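You operate a simulated robot arm through the tools that you are given. There is no shell and no other tool. Be economical: measure what you need, move in short steps, check, and stop when the job is done.

Carry out the task below with a simulated two-armed robot. There is one attempt and no reset: what you move stays moved.

## Task
Fill the beaker from the canister to about its line and put it on the mat.
Fine: hold it under the tap with one hand and press the tap with the other; open the vent cap first and shut it afterwards; spill nothing. Set down upright: beaker.

It is judged by the outcome, as a careful person would: the job done as asked, and still so three seconds after it is handed in. It fails if anything else is knocked over, pushed out of place, dropped, spilled or broken. A push-on lid holds only when it is set on centred and level and pressed home; a screw cap is set on level and turned clockwise until tight.

## Robot
Two 7-joint arms with two-finger parallel grippers on one trunk, on a base that drives. Base frame: it is fixed to the floor where the robot stands at the start and does not move with it; the origin is under the middle of the robot, x ahead of it, y to its left, z up. Lengths are in m, angles in degrees, forces in N, time in s.
The left shoulder is at the start at [0.05, 0.158, 1.183], the right one opposite. With the tool pointing down near the work surface each hand reaches from about 0.1 to 0.64 m from the robot's upright axis, wherever it stands, measured 20 degrees to its own side. Places, roughly: grey rubber mat [1.2, 0.1, 0.8]; tap button [0.3, 0.2, 1]; vent cap [0.5, 0.2, 1.1]. Payload 3.91 kg a hand.
Tool frame (each hand has its own): the origin (TCP) lies between the finger pads and is the grasp point; the fingertips stand 0.03 m ahead of it; z points along the fingers, y is the line along which they close. The gripper opens to 0.11 m. The fingers are 0.02 m wide and 0.01 m thick; the gripper's body (0.048 by 0.112 m) begins 0.055 m behind the TCP.
Orientation is that of the tool frame in the base frame, as [roll, pitch, yaw] about the fixed x, y, z axes, in that order (R = Rz(yaw) Ry(pitch) Rx(roll)). With the fingers straight down and closing along the base's y, the tool's x points along the base's -x, its y along +y and its z along -z.

## Interface
- The arms move only by the tool apply_moves. It takes "left_series", "right_series" or both (then of equal length, played together; a hand with none holds still); each is a list of rows, each an object (a shift or turn left out is 0, a gripper value left out holds the last) with "rotation": the turn, a rotation vector about the tool's x, y, z in degrees, a list of three; "xyz": the shift along the tool's x, y, z in cm, a list of three; "grip": the opening in per cent of the stroke, from 0 (shut) to 100 (fully open). In form: [{"rotation": [rx, ry, rz], "xyz": [dx, dy, dz], "grip": grip}, ...]. A call has 1 to 8 rows; each row shifts and turns the commanded pose from where the row before left it, along the tool's axes as they then stand. Rows are played at 5 a second. More than 0.05 m and 8.6 degrees between two rows, or a gripper value outside its range, and nothing of the call is played. A pose out of reach is approached as far as the arm can. The call stops where the force on the tool passes 40 N (or 10 N more than at its start, if that is more) or the arm is blocked; 0.2 s more then pass. The fingers move at their own pace (about 0.153 m/s each) and stop on an object; they squeeze with about 21 N. The grip force told is the motor's: it shows also when the fingers shut on nothing. Time passes only in rows, and 0.2 s behind the last, so rows that do not move let the fingers close. The reply holds the time, the measured pose of the TCP, the force on the tool along the base axes, the opening and the grip force, in the units named above and with some noise, with the torque about the TCP (base axes, N m) and any sound that the robot's microphone picked up, and new pictures: "show" is both (left out), scene, wrist or none (wrist: the cameras of the hands that moved).
- Cameras (640 x 400 px; columns grow to the right, rows downward): "scene" is now at [0.128, 0.0279, 1.3449]; the picture's right is [0.31, -0.95, 0.00], its down [-0.31, -0.10, -0.95] and it looks along [0.90, 0.29, -0.33] (base axes); focal length 214 px, centre (320, 200). "left" rides on the left gripper at [0.072, -0.017, -0.103] in its tool frame; the picture's right is [0.23, 0.97, 0.00], its down [-0.76, 0.18, -0.62] and it looks along [-0.61, 0.14, 0.78] (tool axes); focal length 222 px, centre (320, 200). "right" rides on the right gripper at [0.072, 0.017, -0.103] in its tool frame; the picture's right is [-0.23, 0.97, 0.00], its down [-0.76, -0.18, -0.62] and it looks along [-0.61, -0.14, 0.78] (tool axes); focal length 222 px, centre (320, 200). There is no depth. A picture from a camera that has moved, and an enlarged one, comes with that camera's place and axes in the base frame and with its lens.
- lift_body(by): slides the trunk up (or, below 0, down) by that many m; the arms and the scene camera ride with it, the base frame stays. It gives what a move gives, with no picture.
- drive_base(legs): drives the robot by 1 to 6 legs, each [ahead, turn to the left] in m and degrees, along the robot's own axes; the way and the turn of a leg run together, so that a leg with both is an arc; at most 1.5 m and 180 degrees a leg. The arms and the cameras ride along, it lands a little off, and it stops where it bumps. It gives what a move gives, and a new picture of the scene camera.
- head_to(pan, tilt): turns the head with the scene camera to pan (to the left, within 80 degrees either way) and tilt (down, from -29 to 69), counted from straight ahead of the robot. It gives what a move gives, and a new picture of the scene camera.
- inspect(camera, box): a new picture of the part [left, top, right, bottom] of that camera's present view, enlarged. The clock stands still meanwhile.
- finish_job(): hands the job in; it is judged then, once.

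Work in short steps. Places have to be worked out from the pictures, the camera data and where the tool is seen: move nearer, look again, correct. Check each grasp and each placing, and mend what went wrong. You have 120 turns and 260 pictures in all, those below and enlarged ones among them. Open the grippers and draw the arms clear of the work before you hand the job in, unless the task says otherwise; then end with one line.

The tools are called after "Call:" as a command line: name --argument value ..., lists and objects as JSON in quotes. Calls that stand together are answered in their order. apply_moves: Moves the arms, as the interface text tells. Its arguments: {"type":"object","properties":{"left_series":{"type":"array","items":{"type":"object","properties":{"rotation":{"type":"array","items":{"type":"number"}},"xyz":{"type":"array","items":{"type":"number"}},"grip":{"type":"number"}}}},"right_series":{"type":"array","items":{"type":"object","properties":{"rotation":{"type":"array","items":{"type":"number"}},"xyz":{"type":"array","items":{"type":"number"}},"grip":{"type":"number"}}}},"show":{"type":"string","enum":["both","scene","wrist","none"]}},"required":[]} The other tools are called the same way: lift_body (by) slides the trunk up or down; drive_base (legs) drives the base; head_to (pan, tilt) turns the head that bears the scene camera; inspect (camera, box) takes an enlarged picture of a part of a camera's view; finish_job () hands the job in.

At the start:

```text
clock: 0.0
left_tool_pos: [0.4486, 0.3313, 1.0002]
left_orientation: [-180.0, 0.0, 180.0]
left_force: [0.0, -0.6, -1.0]
left_torque: [0.01, -0.01, 0.03]
left_finger_gap: 0.11
left_finger_force: 0.1
right_tool_pos: [0.3398, -0.0309, 1.3419]
right_orientation: [-179.9, -0.1, 179.9]
right_force: [0.5, -0.4, -0.2]
right_torque: [0.02, -0.01, 0.02]
right_finger_gap: 0.1101
right_finger_force: 0.1
trunk travel left (down, up): [-0.425, 0.057]
robot x, y, heading: [-0.0012, -0.0014, -0.1]
head pan, tilt: [18.0, 19.0]
```

scene: 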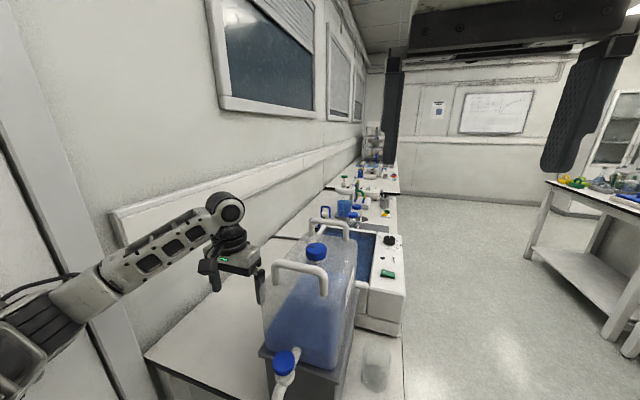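
right: 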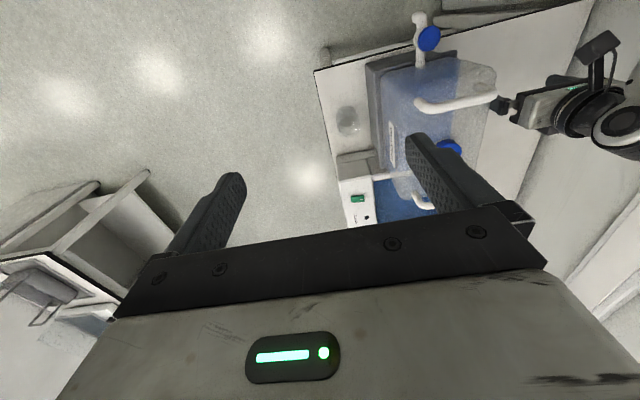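
left: 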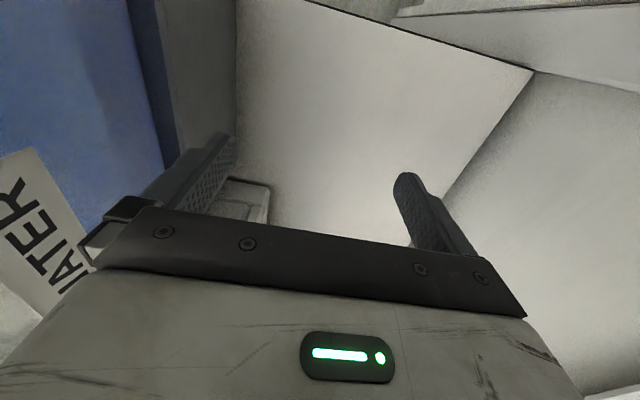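

The canister stands ahead-left, with the tap facing me and the beaker to its right. I'll look closer at the tap, cap and beaker.

Call:
head_to --pan 18 --tilt 50

Call:
inspect --camera "scene" --box '[220, 180, 440, 320]'

Call:
inspect --camera "right" --box '[300, 0, 520, 240]'

```text
clock: 1.0
left_tool_pos: [0.4479, 0.3318, 0.9991]
left_orientation: [180.0, 0.0, -180.0]
left_force: [0.0, 0.4, -0.4]
left_torque: [-0.01, -0.01, 0.04]
left_finger_gap: 0.1098
left_finger_force: 0.1
right_tool_pos: [0.3424, -0.0305, 1.3399]
right_orientation: [-179.6, 0.1, 179.6]
right_force: [23.3, -0.7, -27.8]
right_torque: [-0.89, 0.13, -0.78]
right_finger_gap: 0.1099
right_finger_force: 0.0
trunk travel left (down, up): [-0.425, 0.057]
robot x, y, heading: [-0.0001, 0.0027, -0.1]
head pan, tilt: [18.0, 50.0]
camera scene: at [0.1196, 0.0256, 1.3109], right [0.31, -0.95, 0.0], down [-0.62, -0.2, -0.76], along [0.72, 0.24, -0.65], focal length 214 px, centre (320, 200)
```

scene: 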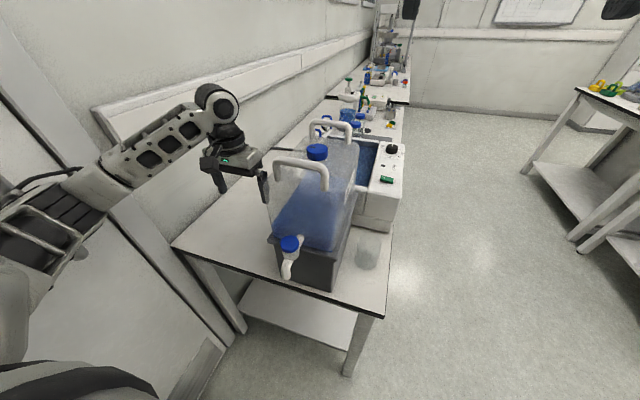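

```text
2.86 times, centred on (330, 250) of scene
camera zoom: at [0.1196, 0.0256, 1.3109], right [0.31, -0.95, 0.0], down [-0.62, -0.2, -0.76], along [0.72, 0.24, -0.65], focal length 613 px, centre (291, 57)
```

zoom: 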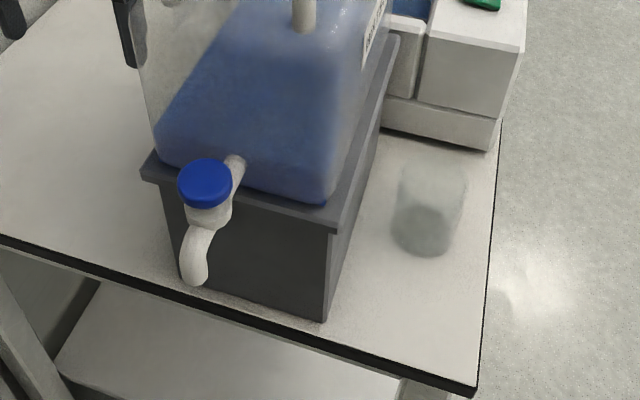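

```text
1.67 times, centred on (410, 120) of right
camera zoom: at [0.2701, -0.0137, 1.443], right [0.23, 0.97, 0.0], down [0.76, -0.18, 0.62], along [0.61, -0.15, -0.78], focal length 370 px, centre (170, 333)
```

zoom: 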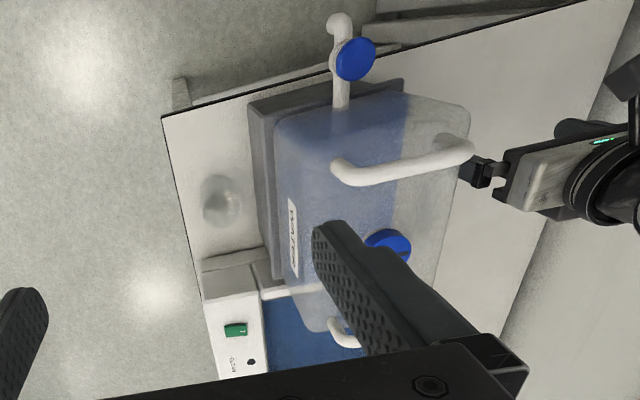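

Tap button triangulates to ≈(0.326,0.150,1.01), vent cap ≈(0.462,0.145,1.12). The right hand got nudged by the tilting head, so I move it forward/right clear of it.

Call:
apply_moves --right_series '[{"xyz": [-3, -2, 2]}, {"xyz": [-3, -3, 2]}, {"xyz": [0, -4, 2]}, {"xyz": [0, -4, 2]}]' --show "both"

Call:
inspect --camera "scene" --box '[250, 110, 410, 210]'

Call:
inspect --camera "right" --box '[300, 0, 620, 200]'

```text
clock: 2.0
left_tool_pos: [0.4487, 0.3309, 1.0003]
left_orientation: [180.0, 0.0, -180.0]
left_force: [0.0, 0.3, 0.2]
left_torque: [0.0, 0.01, -0.04]
left_finger_gap: 0.1099
left_finger_force: 0.1
right_tool_pos: [0.3996, -0.1632, 1.2655]
right_orientation: [-180.0, 0.0, 180.0]
right_force: [0.4, -0.6, -0.3]
right_torque: [0.02, -0.01, 0.03]
right_finger_gap: 0.1102
right_finger_force: 0.0
trunk travel left (down, up): [-0.425, 0.057]
robot x, y, heading: [-0.0029, 0.0006, -0.0]
head pan, tilt: [18.0, 50.0]
camera scene: at [0.1127, 0.0221, 1.2977], right [0.31, -0.95, 0.0], down [-0.73, -0.24, -0.64], along [0.61, 0.2, -0.77], focal length 214 px, centre (320, 200)
camera right: at [0.3277, -0.1464, 1.3685], right [0.23, 0.97, 0.0], down [0.76, -0.18, 0.62], along [0.61, -0.14, -0.78], focal length 222 px, centre (320, 200)
```

scene: 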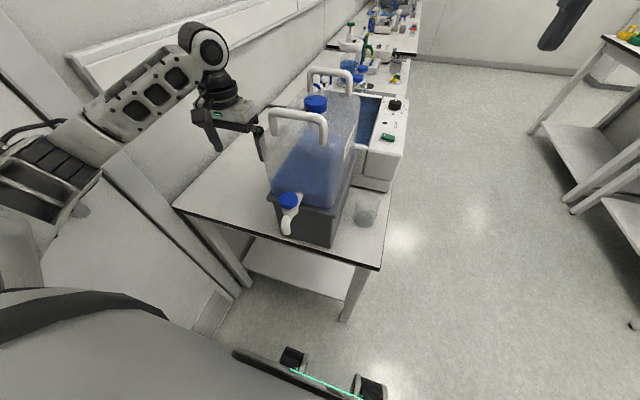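
right: 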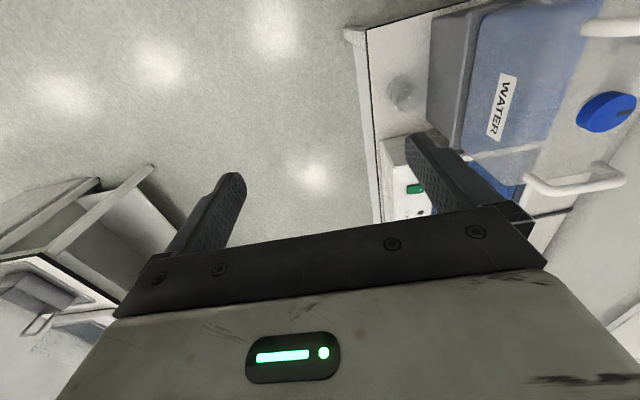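

```text
4.00 times, centred on (330, 160) of scene
camera zoom: at [0.1127, 0.0221, 1.2977], right [0.31, -0.95, 0.0], down [-0.73, -0.24, -0.64], along [0.61, 0.2, -0.77], focal length 858 px, centre (280, 360)
```

zoom: 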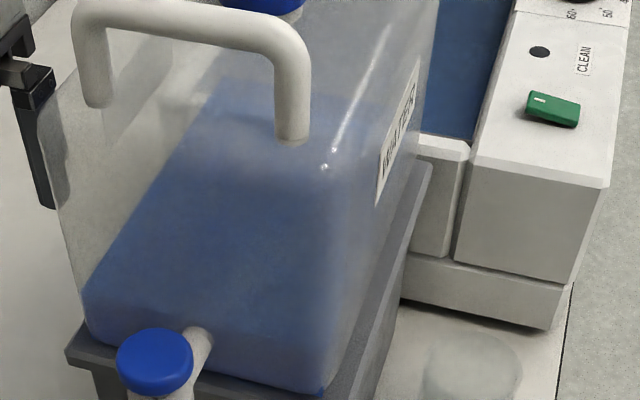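

```text
2.00 times, centred on (460, 100) of right
camera zoom: at [0.3277, -0.1464, 1.3685], right [0.23, 0.97, 0.0], down [0.76, -0.18, 0.62], along [0.61, -0.14, -0.78], focal length 444 px, centre (40, 400)
```

zoom: 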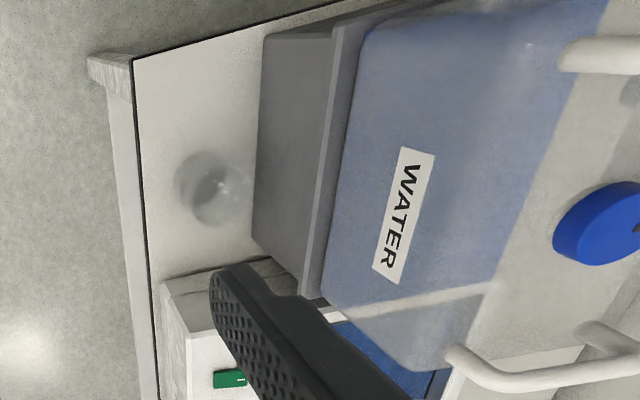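

The right arm is now free. I raise the left hand and bring it over the vent cap for a closer look.

Call:
apply_moves --left_series '[{"xyz": [0, 0, -5]}, {"xyz": [0, 0, -5]}, {"xyz": [0, 0, -5]}, {"xyz": [0, 0, -5]}, {"xyz": [0, 0, -4]}, {"xyz": [0, -5, 0]}, {"xyz": [0, -5, 0]}, {"xyz": [0, -5, 0]}]' --show "none"

Call:
apply_moves --left_series '[{"xyz": [-1.3, -3.6, 0]}, {}]' --show "both"

```text
clock: 3.8
left_tool_pos: [0.4483, 0.181, 1.2362]
left_orientation: [179.9, -0.1, -179.9]
left_force: [0.2, 0.0, 0.0]
left_torque: [0.0, -0.01, -0.02]
left_finger_gap: 0.1103
left_finger_force: 0.0
right_tool_pos: [0.3999, -0.1629, 1.2654]
right_orientation: [-179.9, -0.1, 180.0]
right_force: [0.8, 0.8, 0.4]
right_torque: [0.01, 0.04, 0.02]
right_finger_gap: 0.1101
right_finger_force: 0.1
trunk travel left (down, up): [-0.425, 0.057]
robot x, y, heading: [0.0001, 0.001, 0.1]
head pan, tilt: [18.0, 50.0]
```

```text
clock: 4.4
left_tool_pos: [0.4617, 0.1484, 1.238]
left_orientation: [-179.8, 0.0, 180.0]
left_force: [0.5, 0.2, -0.9]
left_torque: [-0.01, 0.0, -0.05]
left_finger_gap: 0.11
left_finger_force: 0.0
right_tool_pos: [0.4008, -0.1612, 1.2657]
right_orientation: [-179.9, 0.1, -179.9]
right_force: [-0.4, 0.3, 1.0]
right_torque: [0.02, -0.04, -0.02]
right_finger_gap: 0.11
right_finger_force: 0.0
trunk travel left (down, up): [-0.425, 0.057]
robot x, y, heading: [0.0004, 0.0012, -0.0]
head pan, tilt: [18.0, 50.0]
camera scene: at [0.1123, 0.0238, 1.2977], right [0.31, -0.95, 0.0], down [-0.73, -0.24, -0.64], along [0.61, 0.2, -0.77], focal length 214 px, centre (320, 200)
camera left: at [0.3899, 0.1317, 1.3424], right [-0.23, 0.97, 0.0], down [0.76, 0.18, 0.62], along [0.61, 0.14, -0.78], focal length 222 px, centre (320, 200)
```

scene: 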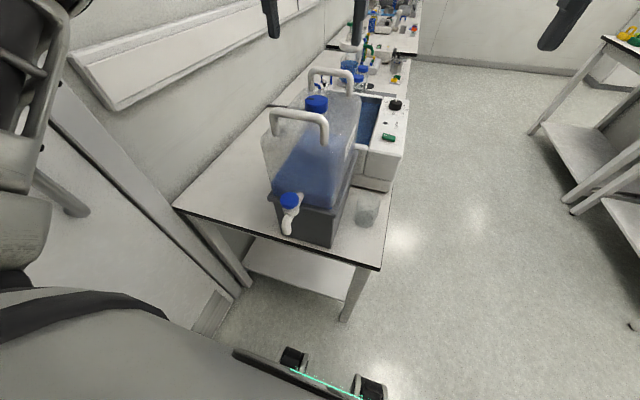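
left: 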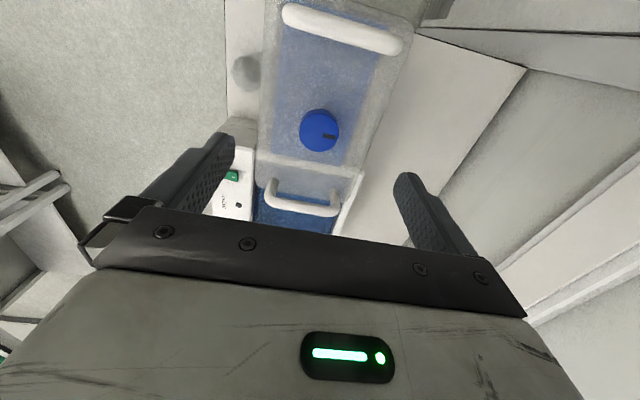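

The cap is visible with a mark on it; I enlarge it for detail of how it works.

Call:
inspect --camera "left" --box '[270, 90, 370, 170]'

Call:
inspect --camera "scene" --box '[255, 60, 375, 135]'

```text
5.00 times, centred on (320, 130) of left
camera zoom: at [0.3899, 0.1317, 1.3424], right [-0.23, 0.97, 0.0], down [0.76, 0.18, 0.62], along [0.61, 0.14, -0.78], focal length 1111 px, centre (320, 550)
```

zoom: 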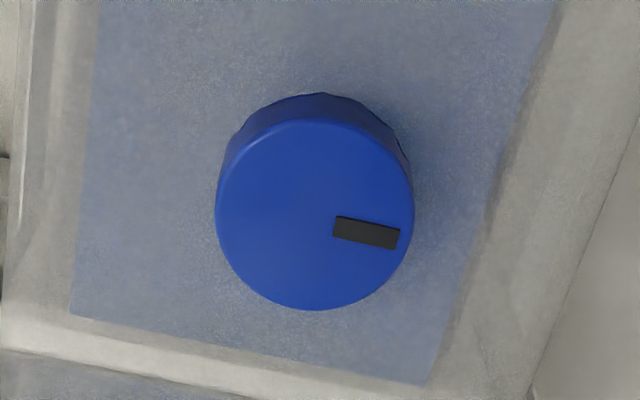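

```text
5.33 times, centred on (315, 98) of scene
camera zoom: at [0.1123, 0.0238, 1.2977], right [0.31, -0.95, 0.0], down [-0.73, -0.24, -0.64], along [0.61, 0.2, -0.77], focal length 1144 px, centre (347, 747)
```

zoom: 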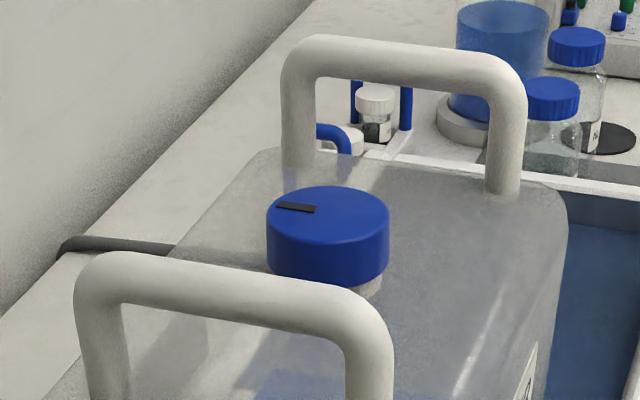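

Cap: Ø≈4 cm, top centre ≈(0.478,0.151,1.113). I align over it, then descend so the tips straddle the cap.

Call:
apply_moves --left_series '[{"xyz": [-1.6, 0.3, 0], "grip": 65}, {"xyz": [0, 0, 3]}, {"xyz": [0, 0, 3]}, {}]' --show "both"

Call:
inspect --camera "scene" --box '[255, 40, 375, 135]'

```text
clock: 5.4
left_tool_pos: [0.4786, 0.1491, 1.181]
left_orientation: [-179.9, -0.1, 180.0]
left_force: [0.2, 1.0, 1.3]
left_torque: [-0.01, -0.01, -0.01]
left_finger_gap: 0.0713
left_finger_force: 0.0
right_tool_pos: [0.4011, -0.1628, 1.2658]
right_orientation: [-179.9, 0.1, -180.0]
right_force: [-0.3, -0.5, 1.1]
right_torque: [0.01, 0.0, 0.03]
right_finger_gap: 0.11
right_finger_force: 0.1
trunk travel left (down, up): [-0.425, 0.057]
robot x, y, heading: [0.0035, 0.0001, -0.3]
head pan, tilt: [18.0, 50.0]
camera scene: at [0.1125, 0.0228, 1.2977], right [0.31, -0.95, 0.0], down [-0.73, -0.24, -0.64], along [0.61, 0.2, -0.77], focal length 214 px, centre (320, 200)
camera left: at [0.4061, 0.1333, 1.2838], right [-0.23, 0.97, 0.0], down [0.76, 0.18, 0.62], along [0.61, 0.14, -0.78], focal length 222 px, centre (320, 200)
```

scene: 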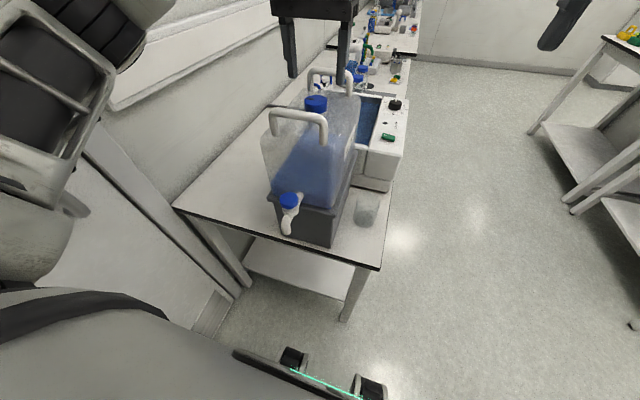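
left: 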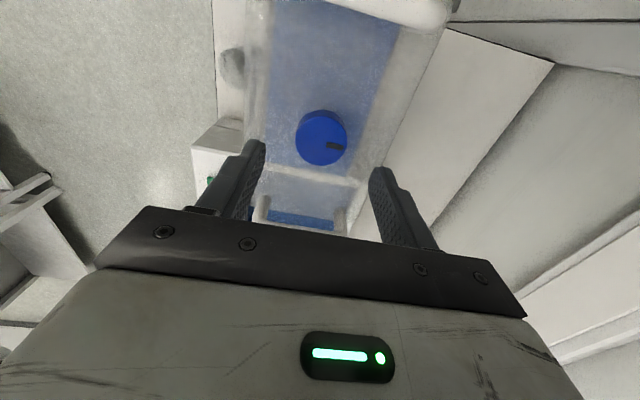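

```text
4.21 times, centred on (315, 88) of scene
camera zoom: at [0.1125, 0.0228, 1.2977], right [0.31, -0.95, 0.0], down [-0.73, -0.24, -0.64], along [0.61, 0.2, -0.77], focal length 903 px, centre (341, 674)
```

zoom: 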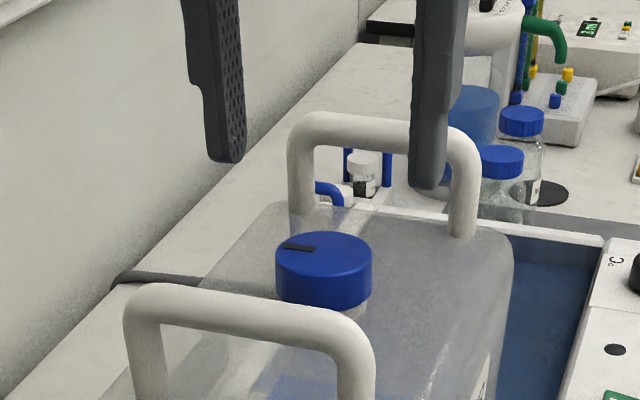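

Aligned within millimetres. I descend to TCP z≈1.122 and close on the cap.

Call:
apply_moves --left_series '[{"xyz": [0.2, 0.1, 2]}, {"xyz": [0, 0, 2]}, {"xyz": [0, 0, 1.8]}, {}]' --show "both"

Call:
inspect --camera "scene" --box '[255, 40, 375, 135]'

```text
clock: 6.4
left_tool_pos: [0.4763, 0.1507, 1.1258]
left_orientation: [-179.9, 0.5, 180.0]
left_force: [10.5, 1.6, 31.3]
left_torque: [1.32, 0.01, -0.51]
left_finger_gap: 0.0722
left_finger_force: 0.8
right_tool_pos: [0.3997, -0.1621, 1.267]
right_orientation: [180.0, 0.1, -179.9]
right_force: [0.4, 0.1, 0.1]
right_torque: [0.0, 0.03, -0.01]
right_finger_gap: 0.1102
right_finger_force: 0.1
trunk travel left (down, up): [-0.425, 0.057]
robot x, y, heading: [0.0007, 0.0008, 0.0]
head pan, tilt: [18.0, 50.0]
camera scene: at [0.1118, 0.0222, 1.2983], right [0.31, -0.95, 0.0], down [-0.73, -0.24, -0.64], along [0.61, 0.2, -0.77], focal length 214 px, centre (320, 200)
camera left: at [0.4031, 0.1347, 1.2288], right [-0.23, 0.97, 0.0], down [0.76, 0.18, 0.63], along [0.61, 0.14, -0.78], focal length 222 px, centre (320, 200)
```

scene: 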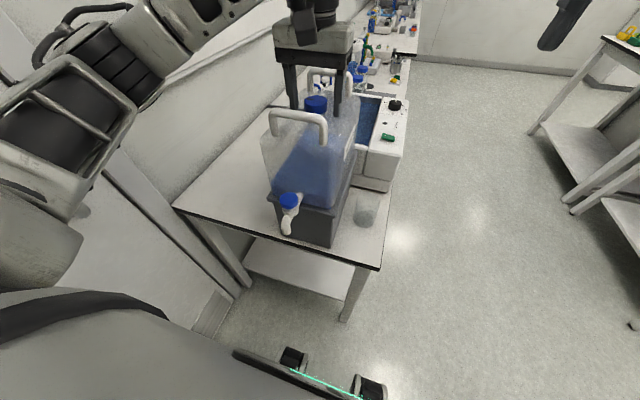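
left: 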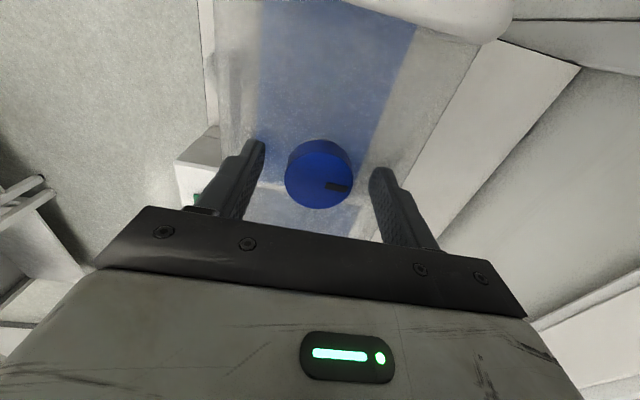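

```text
4.21 times, centred on (315, 88) of scene
camera zoom: at [0.1118, 0.0222, 1.2983], right [0.31, -0.95, 0.0], down [-0.73, -0.24, -0.64], along [0.61, 0.2, -0.77], focal length 903 px, centre (341, 674)
```

zoom: 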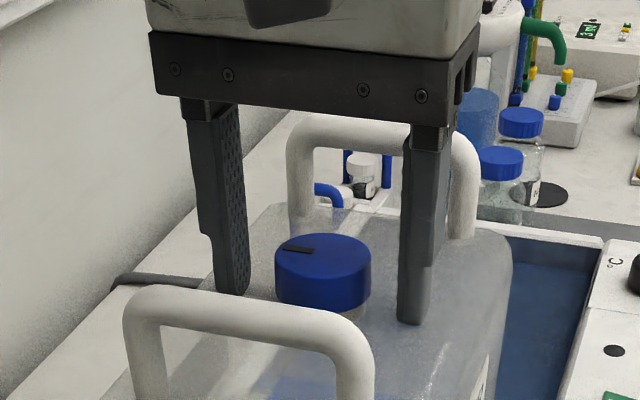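

The finger tips touched the canister's top (31 N up), so its top is ≈1.096 and the cap is a bit higher/nearer: ≈(0.469,0.149). I back up 8 mm and shift, then close.

Call:
apply_moves --left_series '[{"xyz": [0, 0, -0.9]}, {"xyz": [0.7, -0.1, 0]}, {}]' --show "wrist"

Call:
inspect --camera "scene" --box '[255, 40, 375, 135]'

```text
clock: 7.2
left_tool_pos: [0.4686, 0.1496, 1.1317]
left_orientation: [-180.0, 0.0, 180.0]
left_force: [-0.4, 0.6, 0.9]
left_torque: [0.03, 0.01, -0.02]
left_finger_gap: 0.0716
left_finger_force: 0.2
right_tool_pos: [0.4006, -0.1626, 1.2656]
right_orientation: [179.9, 0.0, -180.0]
right_force: [-0.1, 0.4, -0.1]
right_torque: [0.01, -0.03, 0.0]
right_finger_gap: 0.11
right_finger_force: 0.1
trunk travel left (down, up): [-0.425, 0.057]
robot x, y, heading: [0.0001, 0.0009, -0.1]
head pan, tilt: [18.0, 50.0]
camera left: at [0.3968, 0.133, 1.2346], right [-0.23, 0.97, 0.0], down [0.76, 0.18, 0.62], along [0.61, 0.14, -0.78], focal length 222 px, centre (320, 200)
```

left: 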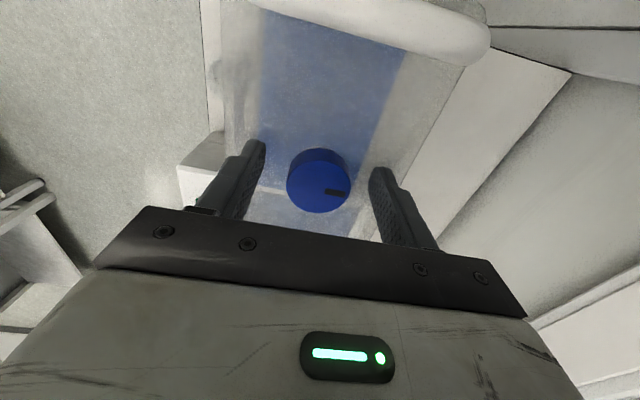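

```text
4.21 times, centred on (315, 88) of scene
camera zoom: at [0.1126, 0.0229, 1.2975], right [0.31, -0.95, 0.0], down [-0.73, -0.24, -0.64], along [0.61, 0.2, -0.77], focal length 903 px, centre (341, 674)
```

zoom: 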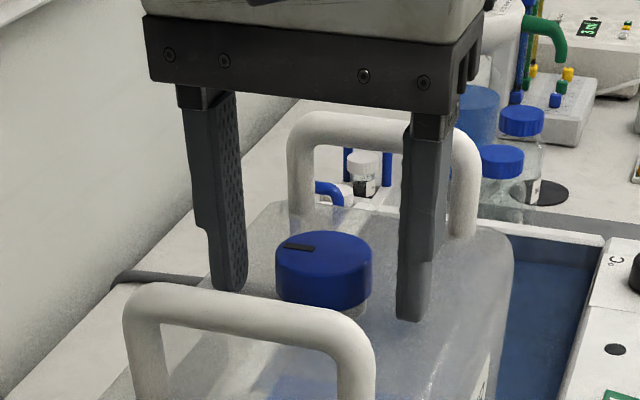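

Free of contact and straddling the cap. I close the gripper.

Call:
apply_moves --left_series '[{"grip": 0}, {}, {}]' --show "wrist"

Call:
inspect --camera "scene" --box '[255, 40, 375, 135]'

```text
clock: 8.0
left_tool_pos: [0.4696, 0.1498, 1.1314]
left_orientation: [180.0, -0.1, -180.0]
left_force: [-1.5, 3.2, 0.0]
left_torque: [-0.01, 0.16, 0.04]
left_finger_gap: 0.041
left_finger_force: 20.9
right_tool_pos: [0.4005, -0.1623, 1.265]
right_orientation: [180.0, 0.1, -180.0]
right_force: [0.4, -0.1, -0.2]
right_torque: [0.04, 0.01, -0.01]
right_finger_gap: 0.1101
right_finger_force: 0.2
trunk travel left (down, up): [-0.425, 0.057]
robot x, y, heading: [-0.0005, -0.0001, 0.2]
head pan, tilt: [18.0, 50.0]
camera left: at [0.3968, 0.1336, 1.2349], right [-0.23, 0.97, 0.0], down [0.76, 0.18, 0.62], along [0.61, 0.14, -0.78], focal length 222 px, centre (320, 200)
```

left: 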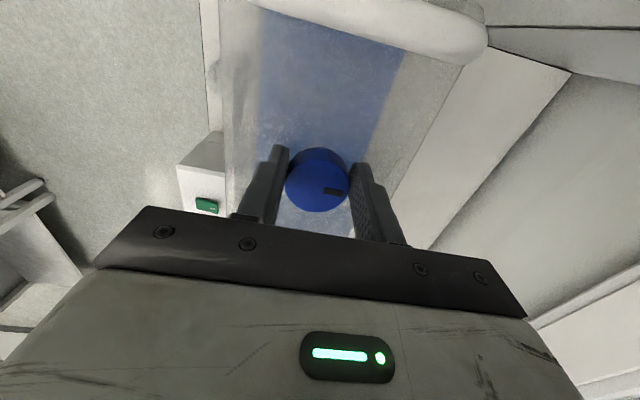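

```text
4.21 times, centred on (315, 88) of scene
camera zoom: at [0.1125, 0.0233, 1.2976], right [0.31, -0.95, 0.0], down [-0.73, -0.24, -0.64], along [0.61, 0.2, -0.77], focal length 903 px, centre (341, 674)
```

zoom: 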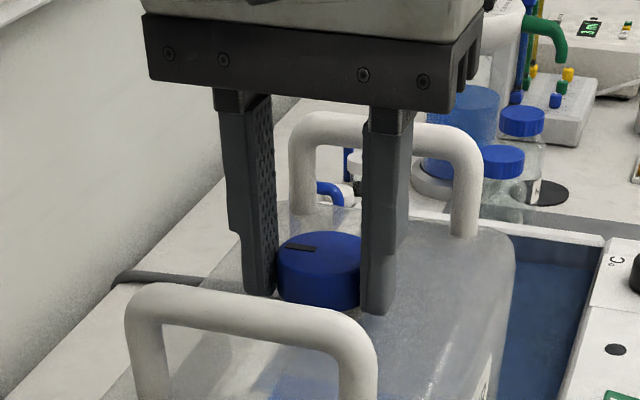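

Cap is held (gap 4.1 cm). I turn it counter-clockwise (negative about tool z) in steps, watching torque.

Call:
apply_moves --left_series '[{"rotation": [0, 0, -8]}, {"rotation": [0, 0, -8]}, {"rotation": [0, 0, -8]}, {"rotation": [0, 0, -8]}, {"rotation": [0, 0, -8]}]' --show "wrist"

Call:
inspect --camera "scene" --box '[255, 40, 375, 135]'

```text
clock: 9.2
left_tool_pos: [0.47, 0.1481, 1.1309]
left_orientation: [-179.9, 0.0, -139.9]
left_force: [3.7, -4.4, 2.6]
left_torque: [0.13, -0.07, -0.05]
left_finger_gap: 0.0415
left_finger_force: 20.8
right_tool_pos: [0.402, -0.1623, 1.2654]
right_orientation: [180.0, 0.0, -180.0]
right_force: [0.4, 0.0, -0.6]
right_torque: [0.01, 0.01, 0.02]
right_finger_gap: 0.1099
right_finger_force: 0.0
trunk travel left (down, up): [-0.425, 0.057]
robot x, y, heading: [-0.0002, -0.0015, 0.0]
head pan, tilt: [18.0, 50.0]
camera left: at [0.4255, 0.0892, 1.2349], right [-0.8, 0.6, 0.0], down [0.47, 0.63, 0.62], along [0.37, 0.5, -0.78], focal length 222 px, centre (320, 200)
```

left: 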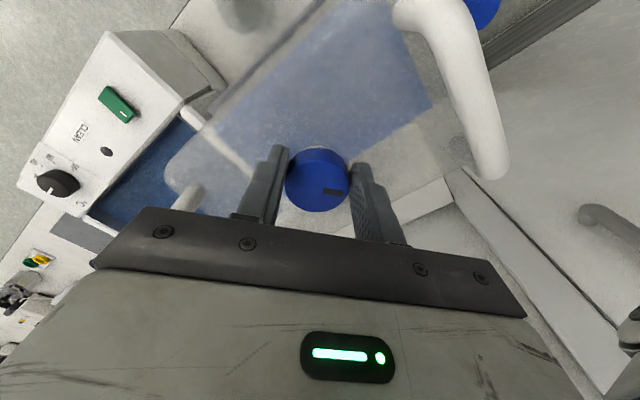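

```text
4.21 times, centred on (315, 88) of scene
camera zoom: at [0.1129, 0.0222, 1.2977], right [0.31, -0.95, 0.0], down [-0.73, -0.24, -0.64], along [0.61, 0.2, -0.77], focal length 903 px, centre (341, 674)
```

zoom: 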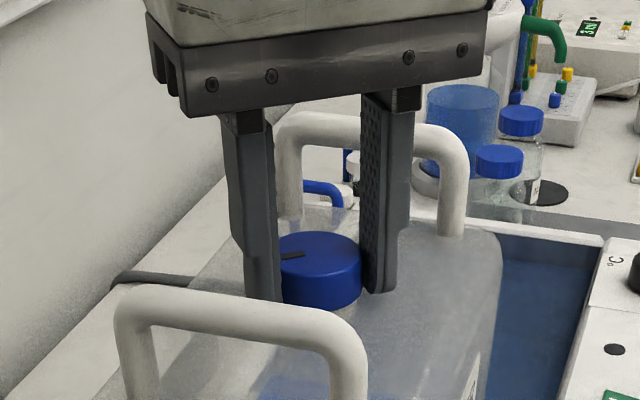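

The cap's mark turned with the gripper 40°. I continue to about 90°.

Call:
apply_moves --left_series '[{"rotation": [0, 0, -8]}, {"rotation": [0, 0, -8]}, {"rotation": [0, 0, -8]}, {"rotation": [0, 0, -8]}, {"rotation": [0, 0, -8]}, {"rotation": [0, 0, -8]}]' --show "wrist"

Call:
inspect --camera "scene" --box '[255, 40, 375, 135]'

```text
clock: 10.6
left_tool_pos: [0.4702, 0.1492, 1.1311]
left_orientation: [-180.0, -0.1, -91.7]
left_force: [8.5, 2.1, 9.2]
left_torque: [0.13, -0.06, -0.09]
left_finger_gap: 0.0416
left_finger_force: 20.7
right_tool_pos: [0.4003, -0.1629, 1.2656]
right_orientation: [180.0, 0.1, 180.0]
right_force: [0.1, -0.6, 0.0]
right_torque: [0.01, -0.01, -0.03]
right_finger_gap: 0.1099
right_finger_force: 0.1
trunk travel left (down, up): [-0.425, 0.057]
robot x, y, heading: [0.0031, 0.0004, 0.1]
head pan, tilt: [18.0, 50.0]
camera left: at [0.4849, 0.0768, 1.2347], right [-0.98, -0.2, 0.0], down [-0.15, 0.77, 0.62], along [-0.12, 0.61, -0.78], focal length 222 px, centre (320, 200)
```

left: 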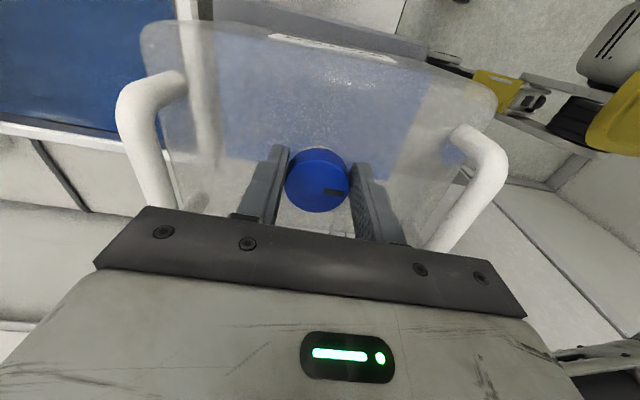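

```text
4.21 times, centred on (315, 88) of scene
camera zoom: at [0.1131, 0.0228, 1.2977], right [0.31, -0.95, 0.0], down [-0.73, -0.24, -0.64], along [0.61, 0.2, -0.77], focal length 903 px, centre (341, 674)
```

zoom: 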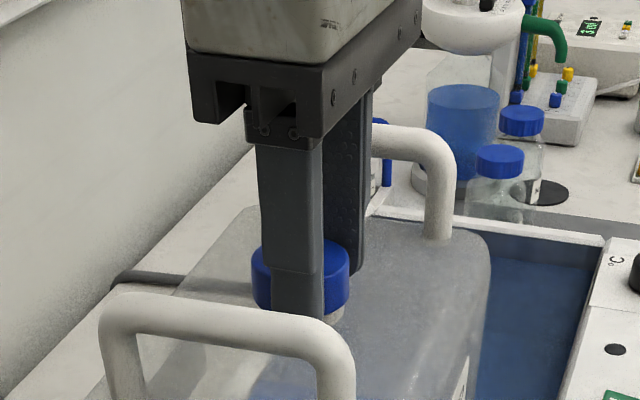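

The canister appears to have shifted slightly in the picture. I check the whole scene before continuing.

Call:
inspect --camera "scene" --box '[240, 50, 420, 250]'

```text
2.00 times, centred on (330, 150) of scene
camera zoom: at [0.1131, 0.0228, 1.2977], right [0.31, -0.95, 0.0], down [-0.73, -0.24, -0.64], along [0.61, 0.2, -0.77], focal length 429 px, centre (300, 300)
```

zoom: 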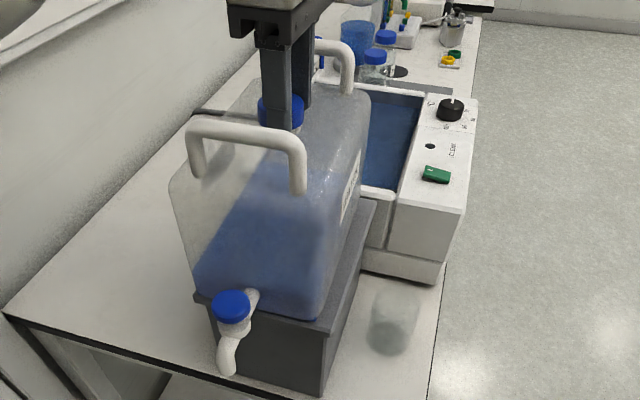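

The cap sits ~8 mm off my TCP (it was at x≈0.478 as first estimated), so turning eccentrically dragged the canister by about (−8,+8) mm. I shift the gripped cap back by the opposite and check.

Call:
apply_moves --left_series '[{"xyz": [0.4, -0.4, 0]}, {"xyz": [0.4, -0.4, 0]}, {}]' --show "wrist"

Call:
inspect --camera "scene" --box '[255, 40, 375, 135]'

Call:
inspect --camera "scene" --box '[250, 110, 410, 210]'

```text
clock: 11.4
left_tool_pos: [0.4736, 0.1404, 1.1309]
left_orientation: [-180.0, 0.1, -92.1]
left_force: [-7.0, 5.0, 8.4]
left_torque: [0.57, 0.28, 0.02]
left_finger_gap: 0.0413
left_finger_force: 21.0
right_tool_pos: [0.3994, -0.1617, 1.2657]
right_orientation: [-180.0, 0.1, 179.9]
right_force: [0.5, 0.9, 0.1]
right_torque: [0.04, 0.01, 0.0]
right_finger_gap: 0.11
right_finger_force: 0.0
trunk travel left (down, up): [-0.425, 0.057]
robot x, y, heading: [-0.0028, 0.0025, 0.1]
head pan, tilt: [18.0, 50.0]
camera left: at [0.4889, 0.0678, 1.2343], right [-0.98, -0.19, 0.0], down [-0.15, 0.77, 0.62], along [-0.12, 0.61, -0.78], focal length 222 px, centre (320, 200)
```

left: 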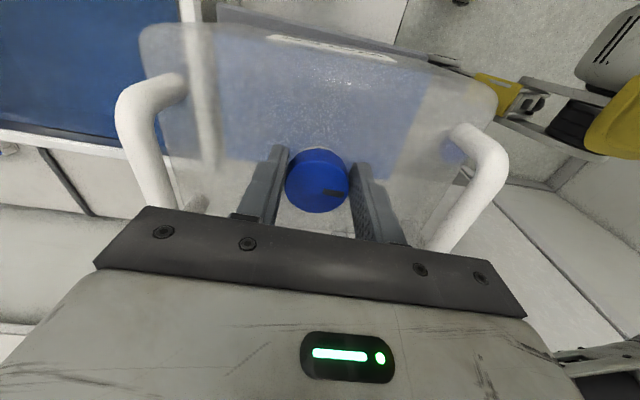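

```text
4.21 times, centred on (315, 88) of scene
camera zoom: at [0.1109, 0.0233, 1.2978], right [0.31, -0.95, 0.0], down [-0.73, -0.24, -0.64], along [0.61, 0.2, -0.77], focal length 903 px, centre (341, 674)
```

zoom: 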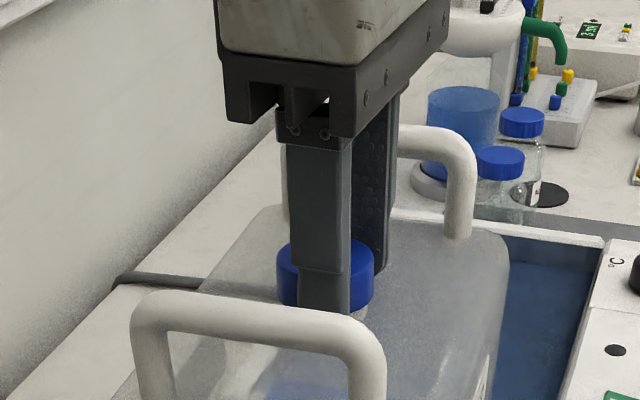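

```text
4.00 times, centred on (330, 160) of scene
camera zoom: at [0.1109, 0.0233, 1.2978], right [0.31, -0.95, 0.0], down [-0.73, -0.24, -0.64], along [0.61, 0.2, -0.77], focal length 858 px, centre (280, 360)
```

zoom: 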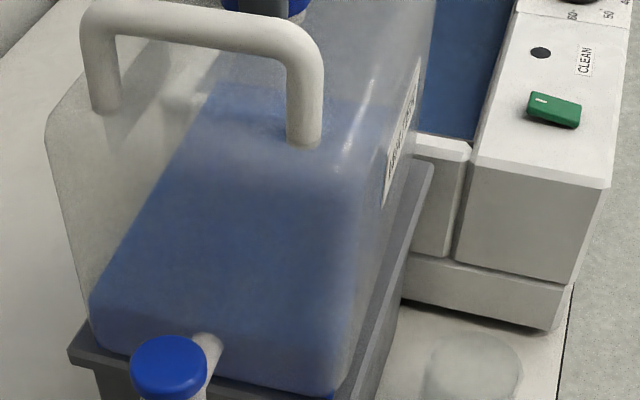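

Back near its original place, with only a ~2° twist left. I release, and recentre the hand on the cap (cap ≈7 mm toward +y of TCP).

Call:
apply_moves --left_series '[{"grip": 60}, {}, {"xyz": [-0.7, 0, 0]}, {}]' --show "wrist"

Call:
inspect --camera "scene" --box '[255, 40, 375, 135]'

Call:
inspect --camera "left" --box '[260, 130, 380, 230]'

```text
clock: 12.4
left_tool_pos: [0.4767, 0.1477, 1.1306]
left_orientation: [180.0, 0.0, -92.0]
left_force: [0.3, -0.1, 0.0]
left_torque: [0.03, 0.02, -0.01]
left_finger_gap: 0.0662
left_finger_force: 0.1
right_tool_pos: [0.4012, -0.1617, 1.2648]
right_orientation: [-180.0, 0.0, 179.9]
right_force: [-0.2, 0.6, 0.6]
right_torque: [-0.03, 0.01, 0.0]
right_finger_gap: 0.1103
right_finger_force: 0.1
trunk travel left (down, up): [-0.425, 0.057]
robot x, y, heading: [-0.0015, -0.0014, 0.1]
head pan, tilt: [18.0, 50.0]
camera left: at [0.491, 0.0751, 1.234], right [-0.98, -0.19, 0.0], down [-0.15, 0.77, 0.62], along [-0.12, 0.61, -0.78], focal length 222 px, centre (320, 200)
```

left: 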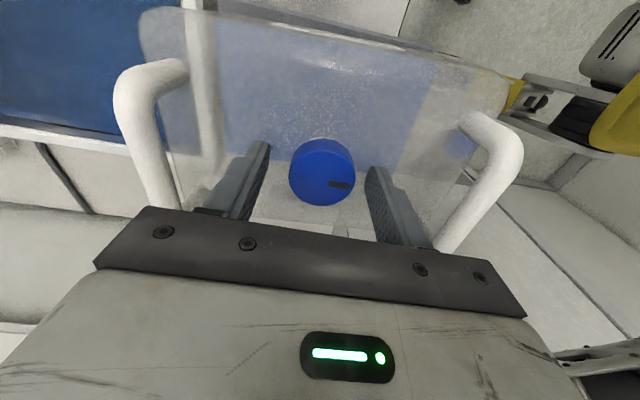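

```text
4.21 times, centred on (315, 88) of scene
camera zoom: at [0.1127, 0.0228, 1.2976], right [0.31, -0.95, 0.0], down [-0.73, -0.24, -0.64], along [0.61, 0.2, -0.77], focal length 903 px, centre (341, 674)
```

zoom: 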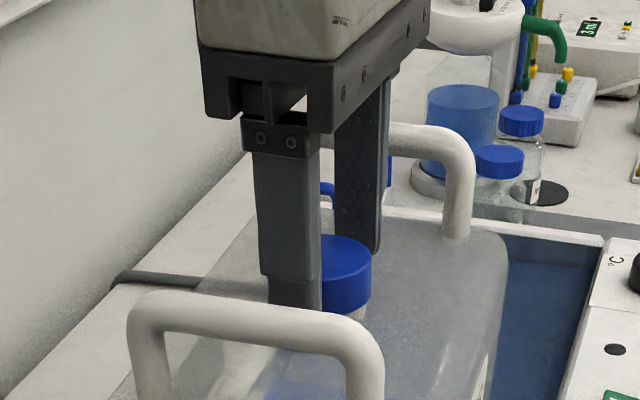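

```text
4.00 times, centred on (320, 180) of left
camera zoom: at [0.491, 0.0751, 1.234], right [-0.98, -0.19, 0.0], down [-0.15, 0.77, 0.62], along [-0.12, 0.61, -0.78], focal length 888 px, centre (320, 280)
```

zoom: 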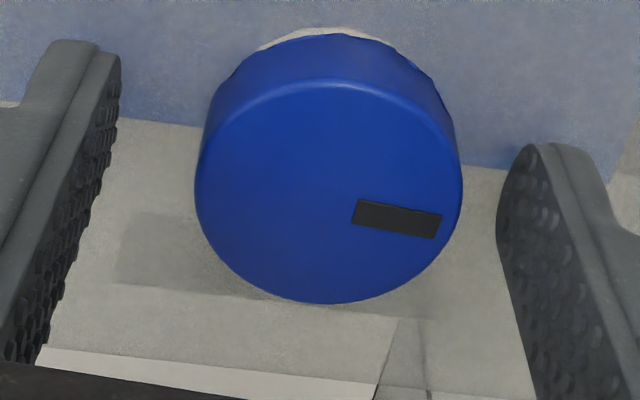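

Centred now (cap ≈(0.475,0.148)); mark has turned exactly a quarter. I grip again and turn another ~48° for certainty.

Call:
apply_moves --left_series '[{"grip": 0}, {}, {"rotation": [0, 0, -8]}, {"rotation": [0, 0, -8]}, {"rotation": [0, 0, -8]}, {"rotation": [0, 0, -8]}, {"rotation": [0, 0, -8]}, {"rotation": [0, 0, -8]}]' --show "wrist"

Call:
inspect --camera "scene" --box '[250, 110, 410, 210]'

```text
clock: 14.2
left_tool_pos: [0.4771, 0.1482, 1.131]
left_orientation: [179.8, 0.0, -64.1]
left_force: [-3.2, 0.1, 0.2]
left_torque: [0.05, 0.07, 0.03]
left_finger_gap: 0.0414
left_finger_force: 20.8
left hand out of reach, approached as far as the arm can: row 6, 7, 8
right_tool_pos: [0.3998, -0.1619, 1.2657]
right_orientation: [180.0, 0.1, 180.0]
right_force: [-0.1, -0.8, -0.4]
right_torque: [-0.03, 0.01, -0.02]
right_finger_gap: 0.11
right_finger_force: 0.1
trunk travel left (down, up): [-0.425, 0.057]
robot x, y, heading: [0.0003, -0.0034, -0.2]
head pan, tilt: [18.0, 50.0]
camera left: at [0.5246, 0.0905, 1.234], right [-0.78, -0.63, 0.0], down [-0.49, 0.61, 0.62], along [-0.39, 0.48, -0.78], focal length 222 px, centre (320, 200)
```

left: 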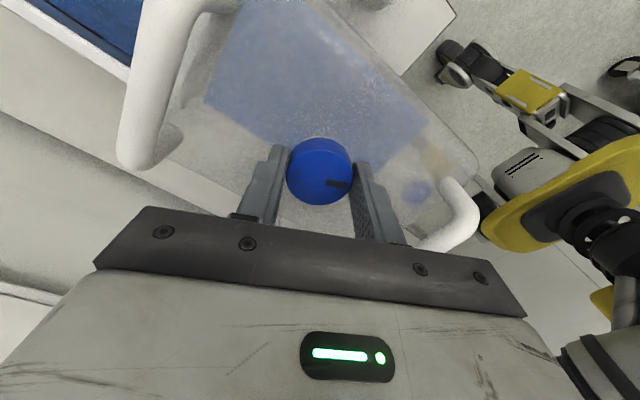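

```text
4.00 times, centred on (330, 160) of scene
camera zoom: at [0.1127, 0.0231, 1.2976], right [0.31, -0.95, 0.0], down [-0.73, -0.24, -0.64], along [0.61, 0.2, -0.77], focal length 858 px, centre (280, 360)
```

zoom: 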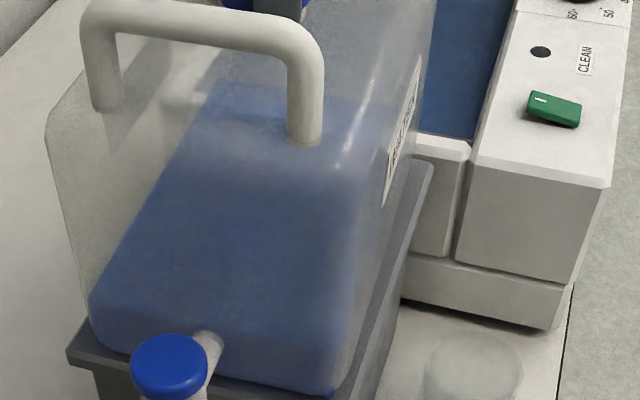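

Turned to ~118° with the canister still. I release, lift off and unwind the wrist.

Call:
apply_moves --left_series '[{"grip": 65}, {}, {"xyz": [0, 0, -4]}, {"xyz": [0, 0, -4]}, {"xyz": [0, 0, -3]}]' --show "none"

Call:
apply_moves --left_series '[{"rotation": [0, 0, 8]}, {"rotation": [0, 0, 8]}, {"rotation": [0, 0, 8]}, {"rotation": [0, 0, 8]}, {"rotation": [0, 0, 8]}, {"rotation": [0, 0, 8]}, {"rotation": [0, 0, 8]}, {"rotation": [0, 0, 8]}]' --show "none"

Call:
apply_moves --left_series '[{"rotation": [0, 0, 8]}, {"rotation": [0, 0, 8]}, {"rotation": [0, 0, 8]}, {"rotation": [0, 0, 8]}, {"rotation": [0, 0, 8]}, {"rotation": [0, 0, 8]}, {"rotation": [0, 0, 4]}, {}]' --show "both"

Call:
inspect --camera "scene" --box '[255, 40, 375, 135]'

```text
clock: 15.4
left_tool_pos: [0.4788, 0.149, 1.2407]
left_orientation: [-180.0, 0.1, -64.0]
left_force: [0.3, 0.5, 0.1]
left_torque: [0.0, 0.03, 0.01]
left_finger_gap: 0.0718
left_finger_force: 0.0
right_tool_pos: [0.3989, -0.1635, 1.2656]
right_orientation: [-180.0, 0.0, -180.0]
right_force: [-0.4, 0.2, 0.8]
right_torque: [0.03, 0.0, 0.01]
right_finger_gap: 0.1101
right_finger_force: 0.2
trunk travel left (down, up): [-0.425, 0.057]
robot x, y, heading: [-0.0003, 0.0024, 0.0]
head pan, tilt: [18.0, 50.0]
```

```text
clock: 17.2
left_tool_pos: [0.4779, 0.1475, 1.2402]
left_orientation: [-180.0, 0.0, -128.4]
left_force: [0.2, -0.3, 0.3]
left_torque: [-0.03, 0.02, 0.01]
left_finger_gap: 0.0715
left_finger_force: 0.0
right_tool_pos: [0.4002, -0.1613, 1.2651]
right_orientation: [179.9, 0.0, -179.9]
right_force: [-0.5, 0.9, -0.2]
right_torque: [0.01, -0.02, 0.01]
right_finger_gap: 0.1101
right_finger_force: 0.1
trunk travel left (down, up): [-0.425, 0.057]
robot x, y, heading: [0.0009, -0.0031, -0.1]
head pan, tilt: [18.0, 50.0]
```

```text
clock: 19.0
left_tool_pos: [0.4775, 0.1463, 1.2423]
left_orientation: [-180.0, 0.1, 179.8]
left_force: [0.6, 0.0, -0.7]
left_torque: [0.01, 0.01, -0.01]
left_finger_gap: 0.0714
left_finger_force: 0.0
right_tool_pos: [0.3993, -0.1611, 1.2663]
right_orientation: [-180.0, 0.0, 180.0]
right_force: [-0.1, 0.3, 0.2]
right_torque: [0.01, -0.01, 0.01]
right_finger_gap: 0.1101
right_finger_force: 0.1
trunk travel left (down, up): [-0.425, 0.057]
robot x, y, heading: [0.0004, -0.0016, 0.1]
head pan, tilt: [18.0, 50.0]
camera scene: at [0.1126, 0.0229, 1.2976], right [0.31, -0.95, 0.0], down [-0.73, -0.24, -0.64], along [0.61, 0.2, -0.77], focal length 214 px, centre (320, 200)
camera left: at [0.4049, 0.1308, 1.3448], right [-0.22, 0.97, 0.0], down [0.76, 0.18, 0.62], along [0.61, 0.14, -0.78], focal length 222 px, centre (320, 200)
```

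scene: 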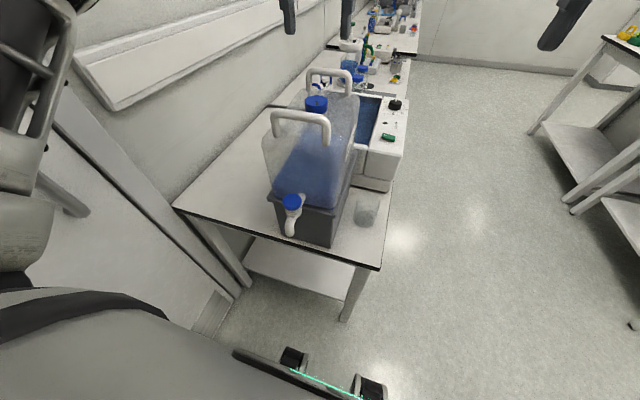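
left: 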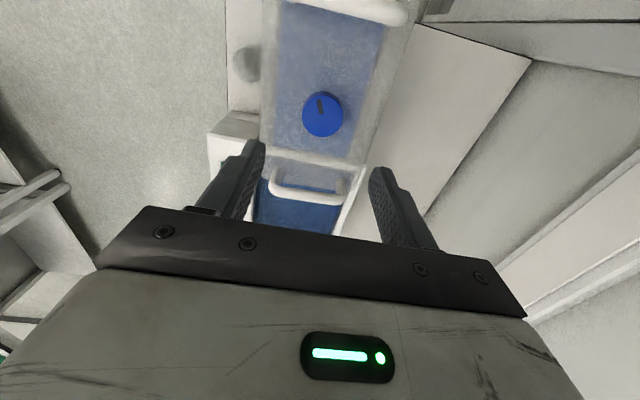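

```text
4.21 times, centred on (315, 88) of scene
camera zoom: at [0.1126, 0.0229, 1.2976], right [0.31, -0.95, 0.0], down [-0.73, -0.24, -0.64], along [0.61, 0.2, -0.77], focal length 903 px, centre (341, 674)
```

zoom: 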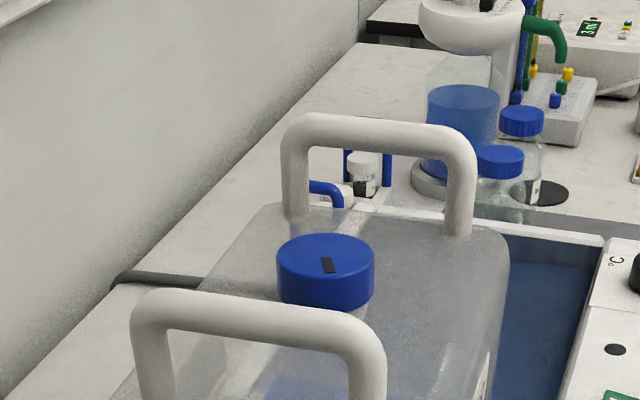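

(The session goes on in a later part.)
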